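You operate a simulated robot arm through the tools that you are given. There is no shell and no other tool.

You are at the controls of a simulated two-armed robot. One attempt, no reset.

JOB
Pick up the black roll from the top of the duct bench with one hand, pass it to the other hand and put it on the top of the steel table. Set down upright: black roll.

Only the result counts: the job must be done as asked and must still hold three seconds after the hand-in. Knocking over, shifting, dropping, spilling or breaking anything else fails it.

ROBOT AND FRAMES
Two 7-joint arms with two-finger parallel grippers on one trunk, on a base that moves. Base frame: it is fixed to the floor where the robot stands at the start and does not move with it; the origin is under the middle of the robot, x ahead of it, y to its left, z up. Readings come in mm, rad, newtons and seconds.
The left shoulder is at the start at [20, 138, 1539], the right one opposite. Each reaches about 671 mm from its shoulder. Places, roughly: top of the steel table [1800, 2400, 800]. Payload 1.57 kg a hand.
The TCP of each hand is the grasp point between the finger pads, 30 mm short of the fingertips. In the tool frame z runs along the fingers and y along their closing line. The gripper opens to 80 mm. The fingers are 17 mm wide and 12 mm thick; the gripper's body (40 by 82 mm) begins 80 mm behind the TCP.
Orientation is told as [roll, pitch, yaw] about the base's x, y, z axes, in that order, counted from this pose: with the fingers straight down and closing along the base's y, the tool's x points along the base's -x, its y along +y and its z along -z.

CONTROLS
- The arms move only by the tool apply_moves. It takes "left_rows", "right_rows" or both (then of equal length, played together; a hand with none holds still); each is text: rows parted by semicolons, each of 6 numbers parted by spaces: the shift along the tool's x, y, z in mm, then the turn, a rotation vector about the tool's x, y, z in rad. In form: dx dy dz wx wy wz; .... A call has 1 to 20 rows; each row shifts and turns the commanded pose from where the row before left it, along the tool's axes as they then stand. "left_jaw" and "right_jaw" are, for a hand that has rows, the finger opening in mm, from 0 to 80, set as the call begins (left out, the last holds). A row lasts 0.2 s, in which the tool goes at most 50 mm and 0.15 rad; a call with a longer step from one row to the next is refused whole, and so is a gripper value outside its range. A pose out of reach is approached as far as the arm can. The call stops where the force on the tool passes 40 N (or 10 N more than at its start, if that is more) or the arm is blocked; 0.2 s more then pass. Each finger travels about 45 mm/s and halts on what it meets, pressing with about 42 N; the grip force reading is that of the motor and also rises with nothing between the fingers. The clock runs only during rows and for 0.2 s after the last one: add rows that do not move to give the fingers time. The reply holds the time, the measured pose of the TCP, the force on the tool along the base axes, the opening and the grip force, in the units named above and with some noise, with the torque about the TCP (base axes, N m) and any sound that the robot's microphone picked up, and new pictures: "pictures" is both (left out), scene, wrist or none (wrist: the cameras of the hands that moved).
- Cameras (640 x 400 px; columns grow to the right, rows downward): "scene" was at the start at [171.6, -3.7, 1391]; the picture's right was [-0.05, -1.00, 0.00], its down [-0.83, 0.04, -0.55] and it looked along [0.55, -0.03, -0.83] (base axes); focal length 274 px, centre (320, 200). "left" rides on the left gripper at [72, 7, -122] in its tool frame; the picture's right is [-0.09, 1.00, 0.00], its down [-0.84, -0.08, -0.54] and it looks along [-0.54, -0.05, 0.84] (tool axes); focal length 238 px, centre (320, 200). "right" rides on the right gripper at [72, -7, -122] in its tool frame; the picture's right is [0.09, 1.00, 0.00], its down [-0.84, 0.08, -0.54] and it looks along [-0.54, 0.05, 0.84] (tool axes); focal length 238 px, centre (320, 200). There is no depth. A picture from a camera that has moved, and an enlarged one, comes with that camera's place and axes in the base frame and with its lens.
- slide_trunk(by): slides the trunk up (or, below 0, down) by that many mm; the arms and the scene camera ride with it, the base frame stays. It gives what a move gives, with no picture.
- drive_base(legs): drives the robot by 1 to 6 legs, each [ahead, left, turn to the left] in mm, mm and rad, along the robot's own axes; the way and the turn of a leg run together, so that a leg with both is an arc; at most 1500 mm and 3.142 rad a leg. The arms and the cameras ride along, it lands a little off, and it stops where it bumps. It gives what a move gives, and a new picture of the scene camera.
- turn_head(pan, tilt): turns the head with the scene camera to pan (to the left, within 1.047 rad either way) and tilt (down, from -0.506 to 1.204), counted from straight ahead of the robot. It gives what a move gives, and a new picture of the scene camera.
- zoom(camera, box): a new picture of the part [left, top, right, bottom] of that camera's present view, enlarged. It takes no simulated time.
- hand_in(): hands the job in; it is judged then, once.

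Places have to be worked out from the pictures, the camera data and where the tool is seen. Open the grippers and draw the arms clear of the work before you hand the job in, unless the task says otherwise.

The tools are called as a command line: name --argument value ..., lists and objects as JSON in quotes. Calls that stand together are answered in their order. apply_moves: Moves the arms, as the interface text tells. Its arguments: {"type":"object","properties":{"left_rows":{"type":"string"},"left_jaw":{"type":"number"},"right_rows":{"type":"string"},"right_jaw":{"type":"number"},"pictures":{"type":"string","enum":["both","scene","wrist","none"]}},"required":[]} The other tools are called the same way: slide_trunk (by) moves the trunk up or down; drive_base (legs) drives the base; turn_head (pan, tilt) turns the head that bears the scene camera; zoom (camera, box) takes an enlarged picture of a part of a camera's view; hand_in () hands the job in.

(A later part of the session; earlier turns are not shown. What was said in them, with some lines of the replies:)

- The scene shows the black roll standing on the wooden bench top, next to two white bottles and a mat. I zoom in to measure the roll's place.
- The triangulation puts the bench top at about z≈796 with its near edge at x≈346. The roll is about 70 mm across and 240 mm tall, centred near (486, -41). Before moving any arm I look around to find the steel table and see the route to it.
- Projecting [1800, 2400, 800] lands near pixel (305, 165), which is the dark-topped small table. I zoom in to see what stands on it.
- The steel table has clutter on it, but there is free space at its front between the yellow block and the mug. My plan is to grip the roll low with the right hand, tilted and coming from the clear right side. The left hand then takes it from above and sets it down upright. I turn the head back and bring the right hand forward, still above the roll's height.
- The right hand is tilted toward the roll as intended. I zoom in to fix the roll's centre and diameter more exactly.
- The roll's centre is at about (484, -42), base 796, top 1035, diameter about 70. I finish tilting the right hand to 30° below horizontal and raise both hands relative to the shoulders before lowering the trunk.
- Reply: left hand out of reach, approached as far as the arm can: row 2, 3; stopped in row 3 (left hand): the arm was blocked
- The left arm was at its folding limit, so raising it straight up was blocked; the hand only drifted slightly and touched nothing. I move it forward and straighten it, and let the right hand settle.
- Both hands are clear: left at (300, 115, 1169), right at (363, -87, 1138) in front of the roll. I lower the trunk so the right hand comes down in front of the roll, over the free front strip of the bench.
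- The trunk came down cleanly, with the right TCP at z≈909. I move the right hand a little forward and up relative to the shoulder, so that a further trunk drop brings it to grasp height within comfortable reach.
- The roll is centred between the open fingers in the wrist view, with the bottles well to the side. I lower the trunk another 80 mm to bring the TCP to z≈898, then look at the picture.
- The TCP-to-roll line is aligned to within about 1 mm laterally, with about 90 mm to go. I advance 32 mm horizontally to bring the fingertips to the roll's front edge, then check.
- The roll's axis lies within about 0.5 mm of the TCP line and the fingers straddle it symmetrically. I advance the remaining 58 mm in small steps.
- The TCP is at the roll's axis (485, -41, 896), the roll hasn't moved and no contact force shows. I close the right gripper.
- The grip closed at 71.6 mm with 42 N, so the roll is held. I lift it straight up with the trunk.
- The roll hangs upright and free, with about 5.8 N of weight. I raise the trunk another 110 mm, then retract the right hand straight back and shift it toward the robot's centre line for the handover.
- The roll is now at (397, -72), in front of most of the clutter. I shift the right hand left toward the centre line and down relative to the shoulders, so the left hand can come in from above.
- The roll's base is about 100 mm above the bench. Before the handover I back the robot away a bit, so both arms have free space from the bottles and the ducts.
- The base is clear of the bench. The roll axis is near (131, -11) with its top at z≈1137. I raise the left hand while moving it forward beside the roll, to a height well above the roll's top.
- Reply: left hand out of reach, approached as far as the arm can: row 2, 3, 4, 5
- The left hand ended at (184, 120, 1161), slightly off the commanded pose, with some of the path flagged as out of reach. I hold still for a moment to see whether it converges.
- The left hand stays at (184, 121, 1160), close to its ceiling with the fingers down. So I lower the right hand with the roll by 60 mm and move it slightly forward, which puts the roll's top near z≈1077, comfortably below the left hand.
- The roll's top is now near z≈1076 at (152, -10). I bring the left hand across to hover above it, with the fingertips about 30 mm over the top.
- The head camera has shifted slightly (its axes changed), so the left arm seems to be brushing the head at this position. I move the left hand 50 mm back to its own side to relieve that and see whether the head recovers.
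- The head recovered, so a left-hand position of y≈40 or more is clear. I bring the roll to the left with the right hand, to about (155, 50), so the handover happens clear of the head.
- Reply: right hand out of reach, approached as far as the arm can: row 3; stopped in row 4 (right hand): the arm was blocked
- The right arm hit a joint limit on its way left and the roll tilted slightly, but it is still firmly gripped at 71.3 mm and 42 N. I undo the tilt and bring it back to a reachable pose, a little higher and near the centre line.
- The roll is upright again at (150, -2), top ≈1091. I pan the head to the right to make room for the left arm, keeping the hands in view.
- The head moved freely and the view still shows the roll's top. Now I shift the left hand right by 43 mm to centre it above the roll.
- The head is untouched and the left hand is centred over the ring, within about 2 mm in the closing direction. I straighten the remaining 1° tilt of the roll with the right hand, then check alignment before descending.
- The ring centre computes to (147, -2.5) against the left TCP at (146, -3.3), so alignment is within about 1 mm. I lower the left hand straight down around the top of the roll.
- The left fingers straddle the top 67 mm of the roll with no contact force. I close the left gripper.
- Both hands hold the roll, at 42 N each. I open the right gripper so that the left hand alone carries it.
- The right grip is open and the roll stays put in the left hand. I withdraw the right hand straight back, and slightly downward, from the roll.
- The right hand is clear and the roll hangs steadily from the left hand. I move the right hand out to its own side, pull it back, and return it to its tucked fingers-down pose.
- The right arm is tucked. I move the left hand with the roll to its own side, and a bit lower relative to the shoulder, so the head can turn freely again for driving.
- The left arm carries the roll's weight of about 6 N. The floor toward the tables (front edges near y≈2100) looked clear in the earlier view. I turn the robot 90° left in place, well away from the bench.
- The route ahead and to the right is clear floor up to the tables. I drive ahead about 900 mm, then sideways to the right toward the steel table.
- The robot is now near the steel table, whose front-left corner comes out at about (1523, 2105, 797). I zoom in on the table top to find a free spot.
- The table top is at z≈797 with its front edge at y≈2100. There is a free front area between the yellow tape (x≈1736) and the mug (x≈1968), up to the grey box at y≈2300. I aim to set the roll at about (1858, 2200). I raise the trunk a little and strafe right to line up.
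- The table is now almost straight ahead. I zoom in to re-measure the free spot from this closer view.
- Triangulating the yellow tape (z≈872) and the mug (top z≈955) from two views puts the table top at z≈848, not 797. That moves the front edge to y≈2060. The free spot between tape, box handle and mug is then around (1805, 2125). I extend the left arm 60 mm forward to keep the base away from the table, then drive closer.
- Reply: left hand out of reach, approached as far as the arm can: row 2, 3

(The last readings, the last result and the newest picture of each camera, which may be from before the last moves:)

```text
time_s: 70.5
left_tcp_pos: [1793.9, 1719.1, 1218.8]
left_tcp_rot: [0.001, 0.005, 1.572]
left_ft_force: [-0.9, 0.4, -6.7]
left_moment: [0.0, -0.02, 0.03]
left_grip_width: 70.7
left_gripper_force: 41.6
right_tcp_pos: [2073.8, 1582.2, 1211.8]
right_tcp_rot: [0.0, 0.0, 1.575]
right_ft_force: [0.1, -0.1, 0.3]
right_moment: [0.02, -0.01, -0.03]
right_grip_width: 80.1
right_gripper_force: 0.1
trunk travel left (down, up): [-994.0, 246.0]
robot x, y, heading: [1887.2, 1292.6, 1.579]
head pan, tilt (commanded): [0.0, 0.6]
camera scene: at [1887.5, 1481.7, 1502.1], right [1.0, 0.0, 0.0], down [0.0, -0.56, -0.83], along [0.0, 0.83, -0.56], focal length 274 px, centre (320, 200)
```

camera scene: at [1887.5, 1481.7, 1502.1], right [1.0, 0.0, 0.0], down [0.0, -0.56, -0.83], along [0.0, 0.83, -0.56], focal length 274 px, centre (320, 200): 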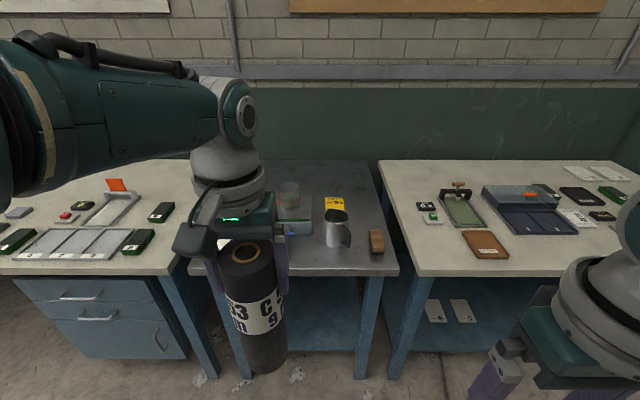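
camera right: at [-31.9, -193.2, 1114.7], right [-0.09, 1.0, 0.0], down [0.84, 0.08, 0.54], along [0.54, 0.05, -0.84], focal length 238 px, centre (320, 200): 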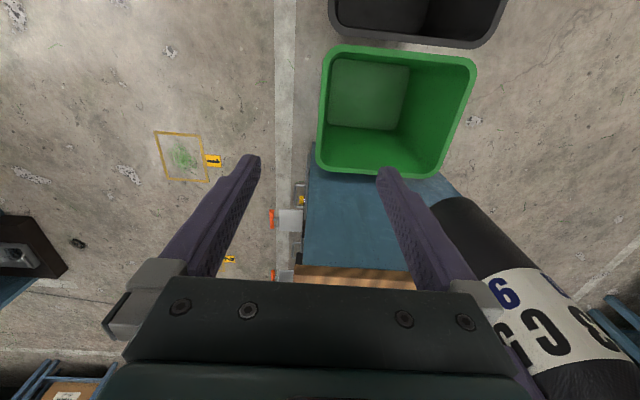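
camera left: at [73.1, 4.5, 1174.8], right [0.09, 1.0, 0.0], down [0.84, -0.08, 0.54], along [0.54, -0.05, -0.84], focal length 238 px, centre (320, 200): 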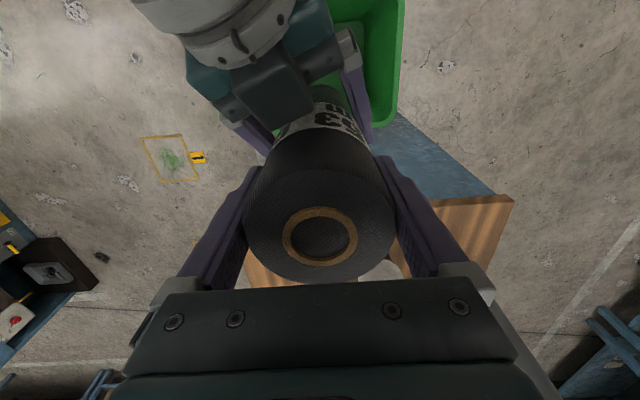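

The left arm is at its forward limit (429 mm ahead of the robot centre), which is enough. I zoom in again on the table from here to verify its height and the objects' places before the final approach.

zoom --camera "scene" --box '[180, 150, 420, 300]'

zoom --camera "left" --box '[0, 0, 640, 400]'

```text
2.67 times, centred on (300, 225) of scene
camera zoom: at [1887.5, 1481.7, 1502.1], right [1.0, 0.0, 0.0], down [0.0, -0.56, -0.83], along [0.0, 0.83, -0.56], focal length 732 px, centre (373, 133)
```

zoom: 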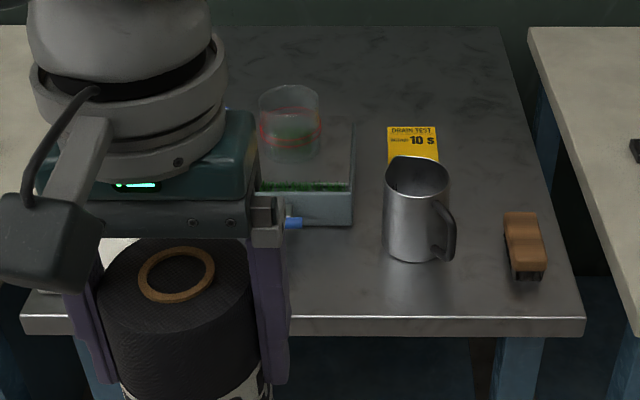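

```text
1.00 times, centred on (320, 200) of left (not enlarged: the box is as wide or as high as the picture)
camera zoom: at [1787.5, 1649.3, 1340.5], right [-1.0, 0.09, 0.0], down [0.08, 0.84, 0.54], along [0.05, 0.54, -0.84], focal length 238 px, centre (320, 200)
```

zoom: 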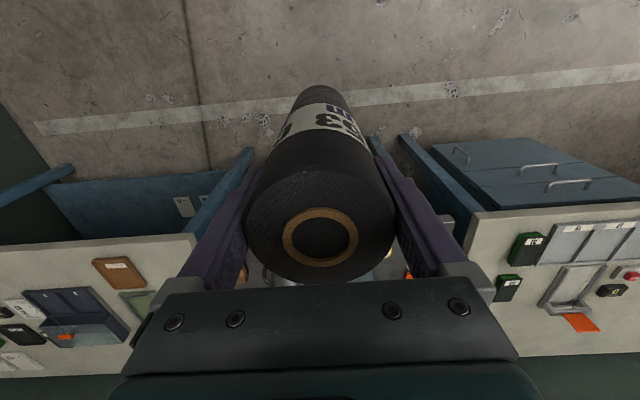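

From this view the table front edge comes out at y≈2058 and the top at z≈848–851. The mug is at (1942, 2187) and the box handle's end at (1798, 2189). I choose the set-down spot (1828, 2120). I drive most of the way with the roll's base still at about 1017, above everything on the table.

drive_base --legs '[[340, -34, 0]]'

```text
time_s: 72.7
left_tcp_pos: [1825.7, 2058.7, 1219.1]
left_tcp_rot: [0.0, 0.007, 1.574]
left_ft_force: [-0.4, 0.0, -6.2]
left_moment: [-0.01, 0.01, 0.0]
left_grip_width: 70.8
left_gripper_force: 41.6
right_tcp_pos: [2104.0, 1921.2, 1211.5]
right_tcp_rot: [0.003, 0.001, 1.577]
right_ft_force: [-0.6, 0.5, 0.4]
right_moment: [0.01, 0.01, -0.02]
right_grip_width: 80.0
right_gripper_force: 0.0
trunk travel left (down, up): [-994.0, 246.0]
robot x, y, heading: [1918.1, 1630.8, 1.578]
head pan, tilt (commanded): [0.0, 0.6]
camera scene: at [1919.2, 1820.2, 1502.0], right [1.0, 0.01, 0.0], down [0.0, -0.57, -0.82], along [-0.01, 0.82, -0.57], focal length 274 px, centre (320, 200)
```

scene: 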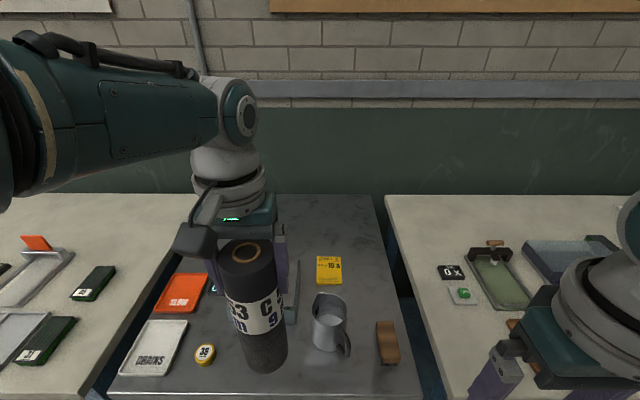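

The left TCP is at (1826, 2059). I drive the last 60 mm ahead, then tilt the head down to check the spot under the roll.

drive_base --legs '[[60, -1, -0.003]]'

turn_head --pan 0.0 --tilt 0.95

```text
time_s: 73.7
left_tcp_pos: [1828.7, 2117.5, 1218.9]
left_tcp_rot: [0.0, 0.006, 1.571]
left_ft_force: [0.1, -0.5, -5.3]
left_moment: [-0.01, 0.05, -0.01]
left_grip_width: 70.6
left_gripper_force: 42.5
right_tcp_pos: [2107.1, 1980.7, 1211.2]
right_tcp_rot: [0.002, 0.0, 1.572]
right_ft_force: [-0.6, 0.1, -0.5]
right_moment: [0.0, 0.01, -0.02]
right_grip_width: 80.1
right_gripper_force: 0.2
trunk travel left (down, up): [-994.0, 246.0]
robot x, y, heading: [1923.8, 1690.0, 1.574]
head pan, tilt (commanded): [0.0, 0.6]
camera scene: at [1920.5, 1880.0, 1502.0], right [1.0, 0.0, 0.0], down [0.0, -0.57, -0.82], along [0.0, 0.82, -0.57], focal length 274 px, centre (320, 200)
```

scene: 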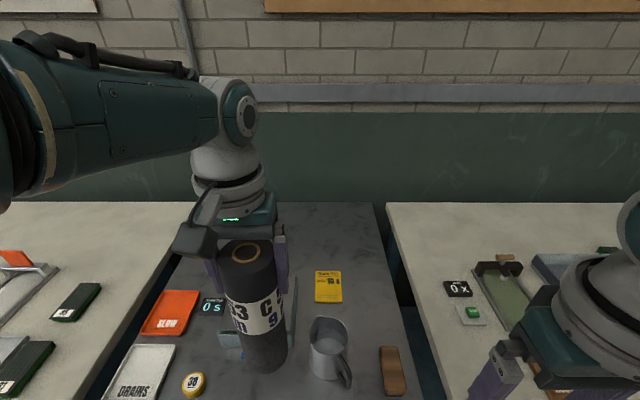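

```text
time_s: 74.5
left_tcp_pos: [1828.2, 2117.8, 1220.1]
left_tcp_rot: [0.0, 0.007, 1.571]
left_ft_force: [0.5, 1.3, -6.1]
left_moment: [-0.02, 0.01, -0.03]
left_grip_width: 70.5
left_gripper_force: 41.7
right_tcp_pos: [2107.7, 1978.5, 1212.6]
right_tcp_rot: [0.0, -0.001, 1.572]
right_ft_force: [-0.8, 0.0, -0.1]
right_moment: [0.01, 0.0, 0.03]
right_grip_width: 79.8
right_gripper_force: 0.1
trunk travel left (down, up): [-994.0, 246.0]
robot x, y, heading: [1919.6, 1694.6, 1.57]
head pan, tilt (commanded): [0.0, 0.949]
camera scene: at [1920.6, 1864.4, 1473.7], right [1.0, 0.0, 0.0], down [0.0, -0.81, -0.58], along [0.0, 0.58, -0.81], focal length 274 px, centre (320, 200)
```

scene: 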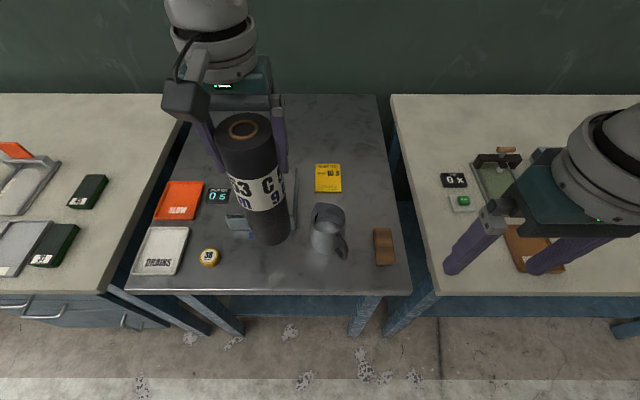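

Everything checks: the spot under the roll is free, with the mug, yellow tape and box handle all at a distance. I lower the trunk 140 mm, leaving the roll's base about 28 mm above the estimated table top.

slide_trunk --by -140

zoom --camera "scene" --box '[160, 40, 480, 360]'

```text
time_s: 76.2
left_tcp_pos: [1829.2, 2118.8, 1078.9]
left_tcp_rot: [0.001, 0.007, 1.57]
left_ft_force: [0.3, -0.3, -6.3]
left_moment: [-0.03, 0.01, 0.0]
left_grip_width: 70.6
left_gripper_force: 41.9
right_tcp_pos: [2106.8, 1979.7, 1072.4]
right_tcp_rot: [0.002, 0.0, 1.573]
right_ft_force: [0.1, 0.2, 0.0]
right_moment: [0.0, 0.02, 0.03]
right_grip_width: 80.2
right_gripper_force: 0.1
trunk travel left (down, up): [-854.0, 386.0]
robot x, y, heading: [1919.3, 1692.5, 1.575]
head pan, tilt (commanded): [0.0, 0.949]
```

```text
1.25 times, centred on (320, 200) of scene
camera zoom: at [1920.6, 1864.3, 1333.7], right [1.0, 0.0, 0.0], down [0.0, -0.81, -0.58], along [0.0, 0.58, -0.81], focal length 343 px, centre (320, 200)
```

zoom: 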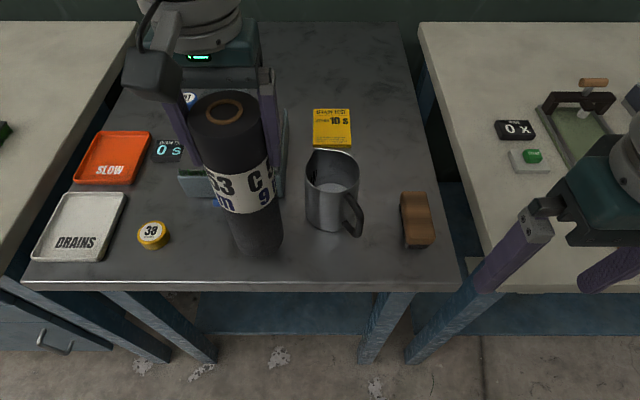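

The gap is clearly visible and the roll's surroundings are free. I go down another 18 mm, then in small steps while watching the force.

slide_trunk --by -18

slide_trunk --by -4

```text
time_s: 76.8
left_tcp_pos: [1827.9, 2118.7, 1060.8]
left_tcp_rot: [-0.001, 0.007, 1.571]
left_ft_force: [-0.3, -0.5, -6.1]
left_moment: [-0.01, 0.0, 0.01]
left_grip_width: 70.8
left_gripper_force: 42.0
right_tcp_pos: [2106.8, 1979.2, 1054.6]
right_tcp_rot: [0.001, -0.001, 1.572]
right_ft_force: [0.3, 0.1, 0.1]
right_moment: [-0.01, 0.02, 0.01]
right_grip_width: 80.1
right_gripper_force: 0.0
trunk travel left (down, up): [-836.0, 404.0]
robot x, y, heading: [1918.4, 1690.1, 1.576]
head pan, tilt (commanded): [0.0, 0.949]
```

```text
time_s: 77.3
left_tcp_pos: [1828.4, 2118.5, 1056.6]
left_tcp_rot: [0.001, 0.007, 1.568]
left_ft_force: [-1.0, 0.3, -6.4]
left_moment: [-0.03, -0.03, 0.0]
left_grip_width: 70.6
left_gripper_force: 42.1
right_tcp_pos: [2106.0, 1980.4, 1050.3]
right_tcp_rot: [0.002, 0.001, 1.573]
right_ft_force: [-0.4, 0.0, -0.3]
right_moment: [0.0, -0.04, -0.02]
right_grip_width: 80.1
right_gripper_force: 0.0
trunk travel left (down, up): [-832.0, 408.0]
robot x, y, heading: [1917.2, 1691.9, 1.577]
head pan, tilt (commanded): [0.0, 0.949]
```

Still the full weight on the hand, so no contact yet at TCP z≈1056.6. I continue in 3 mm steps.

slide_trunk --by -3

zoom --camera "scene" --box '[190, 140, 310, 280]'

```text
time_s: 77.9
left_tcp_pos: [1827.5, 2118.5, 1053.6]
left_tcp_rot: [-0.001, 0.007, 1.571]
left_ft_force: [0.7, -0.5, -6.5]
left_moment: [-0.01, -0.03, 0.04]
left_grip_width: 70.9
left_gripper_force: 41.7
right_tcp_pos: [2106.4, 1979.5, 1047.7]
right_tcp_rot: [0.001, -0.001, 1.572]
right_ft_force: [0.5, -0.6, -0.6]
right_moment: [-0.01, -0.02, 0.0]
right_grip_width: 79.8
right_gripper_force: 0.0
trunk travel left (down, up): [-829.0, 411.0]
robot x, y, heading: [1920.1, 1689.8, 1.578]
head pan, tilt (commanded): [0.0, 0.949]
```

```text
2.86 times, centred on (250, 210) of scene
camera zoom: at [1920.6, 1864.2, 1308.6], right [1.0, 0.0, 0.0], down [0.0, -0.81, -0.58], along [0.0, 0.58, -0.81], focal length 784 px, centre (520, 171)
```

zoom: 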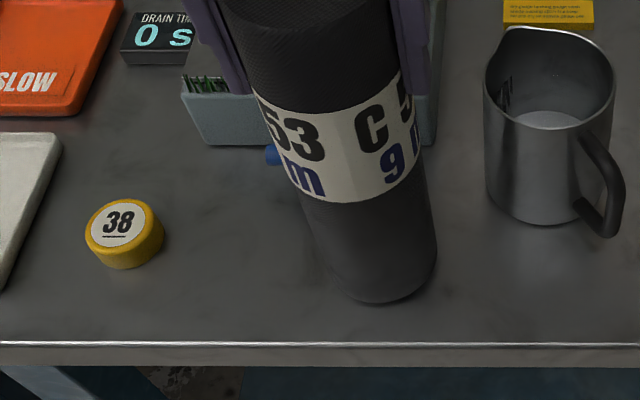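

The roll's base appears just above the surface. I continue lowering in small steps.

slide_trunk --by -3

slide_trunk --by -2

```text
time_s: 78.4
left_tcp_pos: [1829.2, 2117.5, 1051.1]
left_tcp_rot: [0.0, 0.006, 1.571]
left_ft_force: [-0.4, 0.7, -6.3]
left_moment: [-0.02, 0.01, -0.02]
left_grip_width: 70.8
left_gripper_force: 41.8
right_tcp_pos: [2108.2, 1978.8, 1044.2]
right_tcp_rot: [0.002, 0.0, 1.573]
right_ft_force: [0.4, 0.6, 0.1]
right_moment: [0.0, 0.01, -0.01]
right_grip_width: 80.1
right_gripper_force: 0.1
trunk travel left (down, up): [-826.0, 414.0]
robot x, y, heading: [1918.6, 1691.9, 1.578]
head pan, tilt (commanded): [0.0, 0.949]
```

```text
time_s: 78.9
left_tcp_pos: [1826.8, 2117.6, 1049.2]
left_tcp_rot: [-0.001, 0.008, 1.57]
left_ft_force: [-0.8, 0.3, -5.4]
left_moment: [0.02, -0.01, 0.01]
left_grip_width: 70.3
left_gripper_force: 42.0
right_tcp_pos: [2106.9, 1979.9, 1040.3]
right_tcp_rot: [0.002, 0.0, 1.571]
right_ft_force: [-0.7, 0.6, -0.4]
right_moment: [-0.02, 0.0, -0.01]
right_grip_width: 79.8
right_gripper_force: 0.1
trunk travel left (down, up): [-824.0, 416.0]
robot x, y, heading: [1918.0, 1690.9, 1.572]
head pan, tilt (commanded): [0.0, 0.949]
```

Force is still near full weight (−5.4 N, within noise). I continue with 2 mm steps.

slide_trunk --by -2

slide_trunk --by -2

```text
time_s: 79.4
left_tcp_pos: [1828.4, 2118.8, 1049.7]
left_tcp_rot: [-0.001, 0.006, 1.569]
left_ft_force: [0.1, -11.7, 25.4]
left_moment: [-0.97, 0.13, 0.11]
left_grip_width: 70.6
left_gripper_force: 42.3
right_tcp_pos: [2106.0, 1978.7, 1041.0]
right_tcp_rot: [0.002, 0.0, 1.572]
right_ft_force: [1.4, 0.4, -0.5]
right_moment: [0.03, -0.03, -0.02]
right_grip_width: 80.2
right_gripper_force: 0.1
trunk travel left (down, up): [-822.0, 418.0]
robot x, y, heading: [1919.8, 1688.0, 1.573]
head pan, tilt (commanded): [0.0, 0.949]
```

```text
time_s: 79.9
left_tcp_pos: [1827.1, 2121.3, 1047.8]
left_tcp_rot: [0.0, -0.002, 1.57]
left_ft_force: [-1.9, -2.6, 9.8]
left_moment: [0.1, 0.23, 0.07]
left_grip_width: 70.2
left_gripper_force: 42.1
right_tcp_pos: [2106.8, 1981.1, 1037.8]
right_tcp_rot: [0.002, 0.0, 1.572]
right_ft_force: [0.3, 0.4, -0.8]
right_moment: [-0.02, 0.0, -0.02]
right_grip_width: 79.8
right_gripper_force: 0.1
trunk travel left (down, up): [-820.0, 420.0]
robot x, y, heading: [1920.0, 1691.5, 1.57]
head pan, tilt (commanded): [0.0, 0.949]
stopped: the force on the tool passed its limit at 45 N (the readings are from after the stop); the commanded pose is now the measured one
```

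Contact: the force rose past the limit and the motion stopped, so the roll now stands on the table with a light press of about 10–16 N. I check the picture before releasing.

zoom --camera "scene" --box '[160, 60, 360, 300]'

zoom --camera "left" --box '[160, 40, 480, 300]'

```text
1.67 times, centred on (260, 180) of scene
camera zoom: at [1920.2, 1864.7, 1299.9], right [1.0, 0.0, 0.0], down [0.0, -0.81, -0.58], along [0.0, 0.58, -0.81], focal length 457 px, centre (420, 233)
```

zoom: 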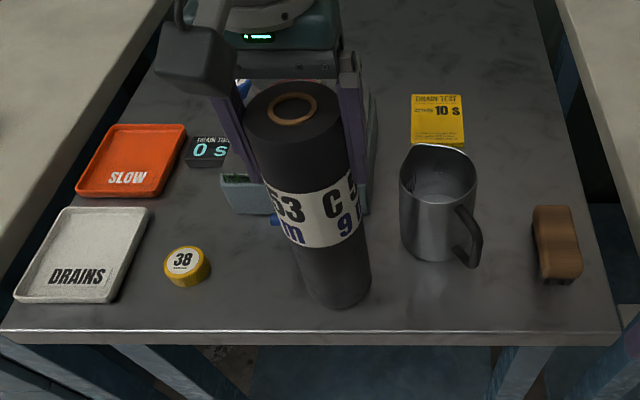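

```text
1.54 times, centred on (320, 170) of left
camera zoom: at [1820.7, 2049.8, 1169.1], right [-1.0, 0.09, 0.0], down [0.08, 0.84, 0.54], along [0.05, 0.54, -0.84], focal length 367 px, centre (320, 246)
```

zoom: 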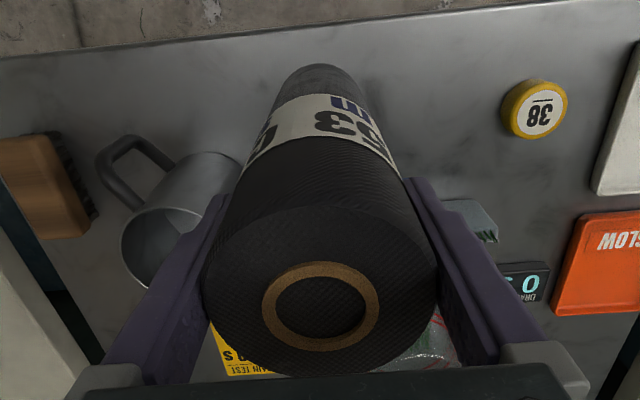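

The roll stands upright on the steel table, clear of the front edge, the mug and the other items. I open the left gripper.

apply_moves --left_rows "0 0 0 0 0 0; 0 0 0 0 0 0; 0 0 0 0 0 0" --left_jaw 80

```text
time_s: 80.7
left_tcp_pos: [1828.8, 2118.9, 1048.1]
left_tcp_rot: [0.0, 0.0, 1.572]
left_ft_force: [0.1, 0.3, -0.7]
left_moment: [-0.04, 0.04, -0.02]
left_grip_width: 79.9
left_gripper_force: 0.1
right_tcp_pos: [2106.8, 1980.3, 1038.9]
right_tcp_rot: [0.001, 0.001, 1.574]
right_ft_force: [0.7, -0.4, 0.2]
right_moment: [0.0, 0.01, -0.04]
right_grip_width: 80.1
right_gripper_force: 0.1
trunk travel left (down, up): [-820.0, 420.0]
robot x, y, heading: [1920.5, 1690.3, 1.576]
head pan, tilt (commanded): [0.0, 0.949]
camera scene: at [1920.5, 1864.5, 1300.2], right [1.0, 0.0, 0.0], down [0.0, -0.81, -0.58], along [0.0, 0.58, -0.81], focal length 274 px, centre (320, 200)
camera left: at [1821.1, 2049.1, 1168.5], right [-1.0, 0.09, 0.0], down [0.08, 0.84, 0.54], along [0.05, 0.54, -0.84], focal length 238 px, centre (320, 200)
```

scene: 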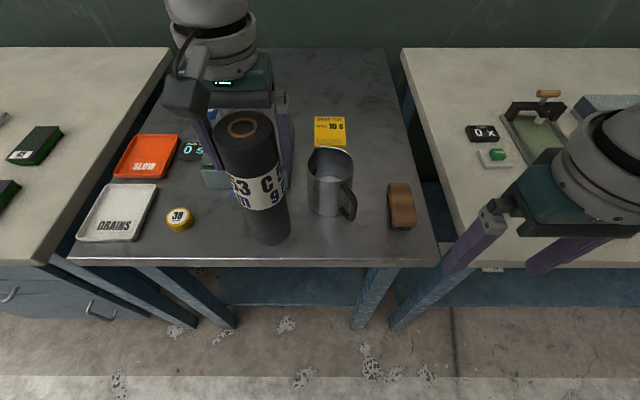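
left: 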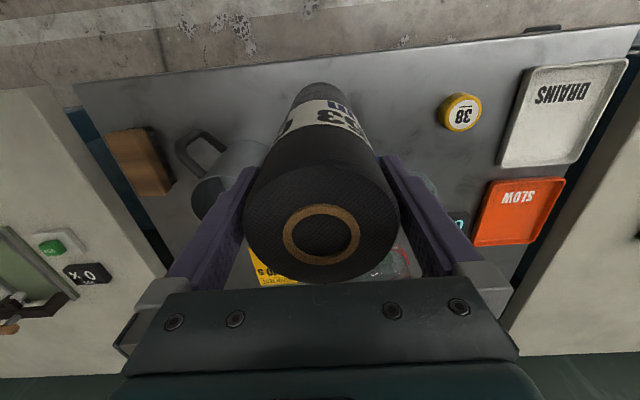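

The gripper is open with no residual force and the roll stands by itself. I raise the trunk straight up to lift the fingers clear.

slide_trunk --by 40

zoom --camera "scene" --box '[160, 60, 360, 300]'

```text
time_s: 81.5
left_tcp_pos: [1829.1, 2120.1, 1087.7]
left_tcp_rot: [0.0, 0.001, 1.571]
left_ft_force: [1.1, 0.9, 0.5]
left_moment: [-0.03, 0.01, -0.01]
left_grip_width: 80.0
left_gripper_force: 0.0
right_tcp_pos: [2106.6, 1978.6, 1079.2]
right_tcp_rot: [0.001, -0.001, 1.573]
right_ft_force: [-0.6, -0.2, 0.5]
right_moment: [-0.01, -0.02, 0.0]
right_grip_width: 80.0
right_gripper_force: 0.0
trunk travel left (down, up): [-860.0, 380.0]
robot x, y, heading: [1916.8, 1690.9, 1.571]
head pan, tilt (commanded): [0.0, 0.949]
```

```text
1.67 times, centred on (260, 180) of scene
camera zoom: at [1920.5, 1864.4, 1340.2], right [1.0, 0.0, 0.0], down [0.0, -0.81, -0.58], along [0.0, 0.58, -0.81], focal length 457 px, centre (420, 233)
```

zoom: 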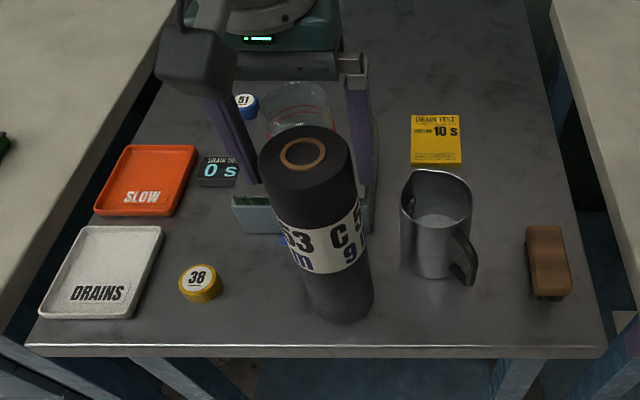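

The roll stays standing as the fingers slide up. I raise further until well above it.

slide_trunk --by 140

zoom --camera "scene" --box '[100, 40, 500, 320]'

```text
time_s: 83.2
left_tcp_pos: [1827.8, 2119.0, 1227.0]
left_tcp_rot: [0.0, 0.001, 1.571]
left_ft_force: [-0.2, -0.5, -0.1]
left_moment: [-0.02, -0.02, 0.0]
left_grip_width: 80.0
left_gripper_force: 0.0
right_tcp_pos: [2105.6, 1978.6, 1219.2]
right_tcp_rot: [0.003, 0.0, 1.573]
right_ft_force: [0.3, 0.0, 0.3]
right_moment: [0.0, -0.02, 0.0]
right_grip_width: 80.1
right_gripper_force: 0.1
trunk travel left (down, up): [-1000.0, 240.0]
robot x, y, heading: [1919.3, 1691.2, 1.573]
head pan, tilt (commanded): [0.0, 0.949]
```

```text
1.43 times, centred on (300, 180) of scene
camera zoom: at [1920.5, 1864.5, 1480.1], right [1.0, 0.0, 0.0], down [0.0, -0.81, -0.58], along [0.0, 0.58, -0.81], focal length 392 px, centre (349, 229)
```

zoom: 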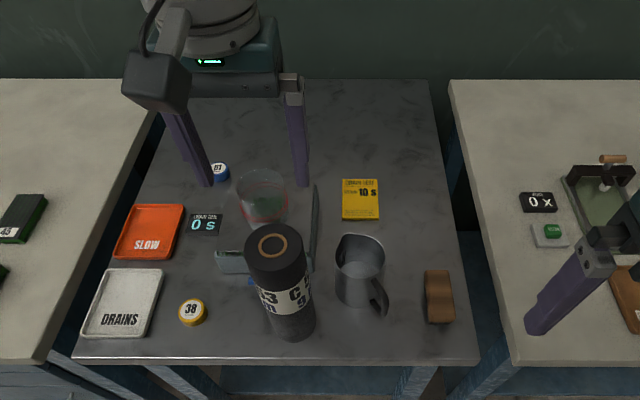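

The roll stands upright on its own, and the left fingertips (z≈1197) are about 110 mm above its top. I back the robot straight away along the path it came in.

drive_base --legs '[[-400, 0, 0]]'

turn_head --pan 0.0 --tilt 0.6

zoom --camera "scene" --box '[180, 130, 460, 310]'

```text
time_s: 85.7
left_tcp_pos: [1829.6, 1716.2, 1228.3]
left_tcp_rot: [0.0, 0.0, 1.572]
left_ft_force: [0.6, 0.0, 1.1]
left_moment: [-0.01, -0.03, -0.01]
left_grip_width: 79.8
left_gripper_force: 0.0
right_tcp_pos: [2108.1, 1576.7, 1218.7]
right_tcp_rot: [0.0, 0.0, 1.573]
right_ft_force: [0.4, 0.0, 0.5]
right_moment: [-0.01, -0.01, 0.01]
right_grip_width: 79.9
right_gripper_force: 0.0
trunk travel left (down, up): [-1000.0, 240.0]
robot x, y, heading: [1925.7, 1287.5, 1.576]
head pan, tilt (commanded): [0.0, 0.949]
camera scene: at [1922.0, 1460.9, 1480.2], right [1.0, 0.01, 0.0], down [0.0, -0.81, -0.58], along [0.0, 0.58, -0.81], focal length 274 px, centre (320, 200)
```

scene: 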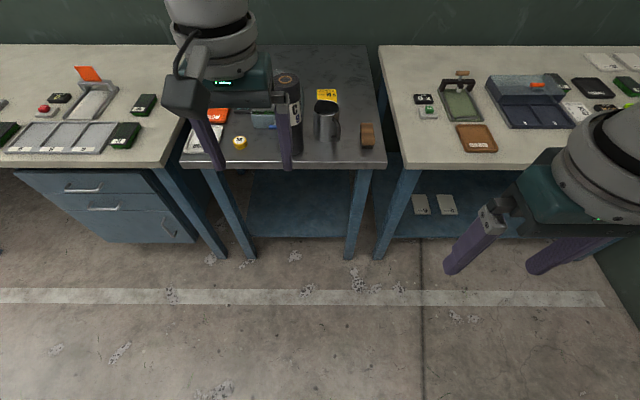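

```text
time_s: 86.5
left_tcp_pos: [1830.8, 1715.0, 1227.4]
left_tcp_rot: [-0.002, 0.001, 1.573]
left_ft_force: [-0.1, -0.4, 0.2]
left_moment: [-0.02, 0.0, -0.03]
left_grip_width: 80.2
left_gripper_force: 0.0
right_tcp_pos: [2106.7, 1576.5, 1218.5]
right_tcp_rot: [0.001, 0.0, 1.575]
right_ft_force: [0.5, -0.2, 0.1]
right_moment: [-0.02, -0.05, 0.02]
right_grip_width: 80.1
right_gripper_force: 0.0
trunk travel left (down, up): [-1000.0, 240.0]
robot x, y, heading: [1921.4, 1291.7, 1.573]
head pan, tilt (commanded): [0.0, 0.6]
camera scene: at [1921.9, 1476.5, 1508.5], right [1.0, 0.01, 0.0], down [0.0, -0.57, -0.82], along [0.0, 0.82, -0.57], focal length 274 px, centre (320, 200)
```

scene: 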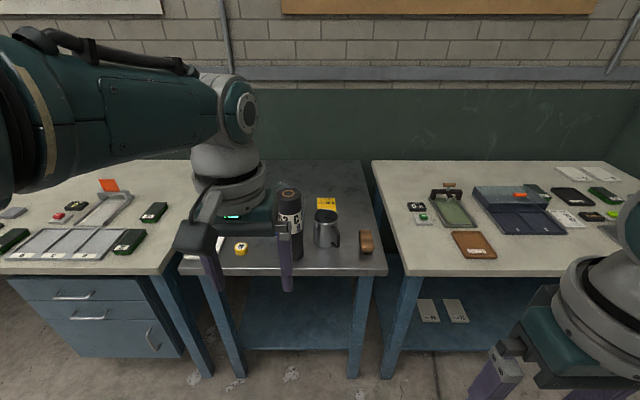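

```text
2.22 times, centred on (320, 220) of scene
camera zoom: at [1921.9, 1476.5, 1508.5], right [1.0, 0.01, 0.0], down [0.0, -0.57, -0.82], along [0.0, 0.82, -0.57], focal length 610 px, centre (320, 156)
```

zoom: 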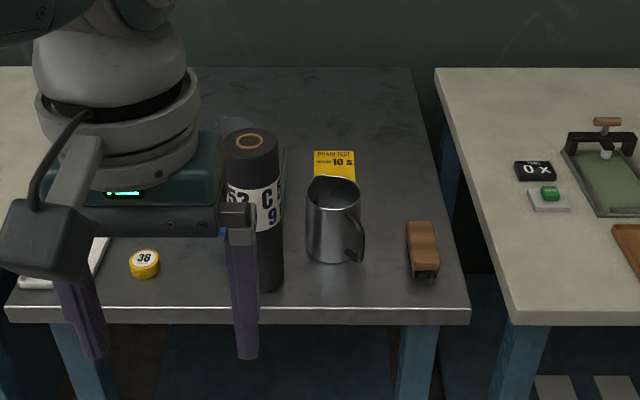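

The roll stands upright on the steel table and the mug, tape, box and trays are where they were. Both grippers are open and the arms are well clear, so I hand in the job.

hand_in

```text
The job is handed in.
```

The black roll is standing upright on the steel table, and the job is handed in. The right hand lifted it off the duct bench and passed it to the left hand, which set it down near the table's front edge, between the yellow tape and the mug.

- **Roll:** in the last picture before the hand-in it stood on its own, at about (1828, 2119) on the table top.
- **Steel table:** the mug, tape, box and trays looked undisturbed in that same picture.
- **Duct bench:** the bottles were still standing when I last saw them, before driving away; I did not check the bench again.
- **During the handover:** the left arm briefly brushed the robot's own head, and the roll tilted a little when the right arm hit its limit. I corrected both, and the roll was never dropped.
- **Robot:** both grippers are open, and it is backed about 400 mm away from the table.
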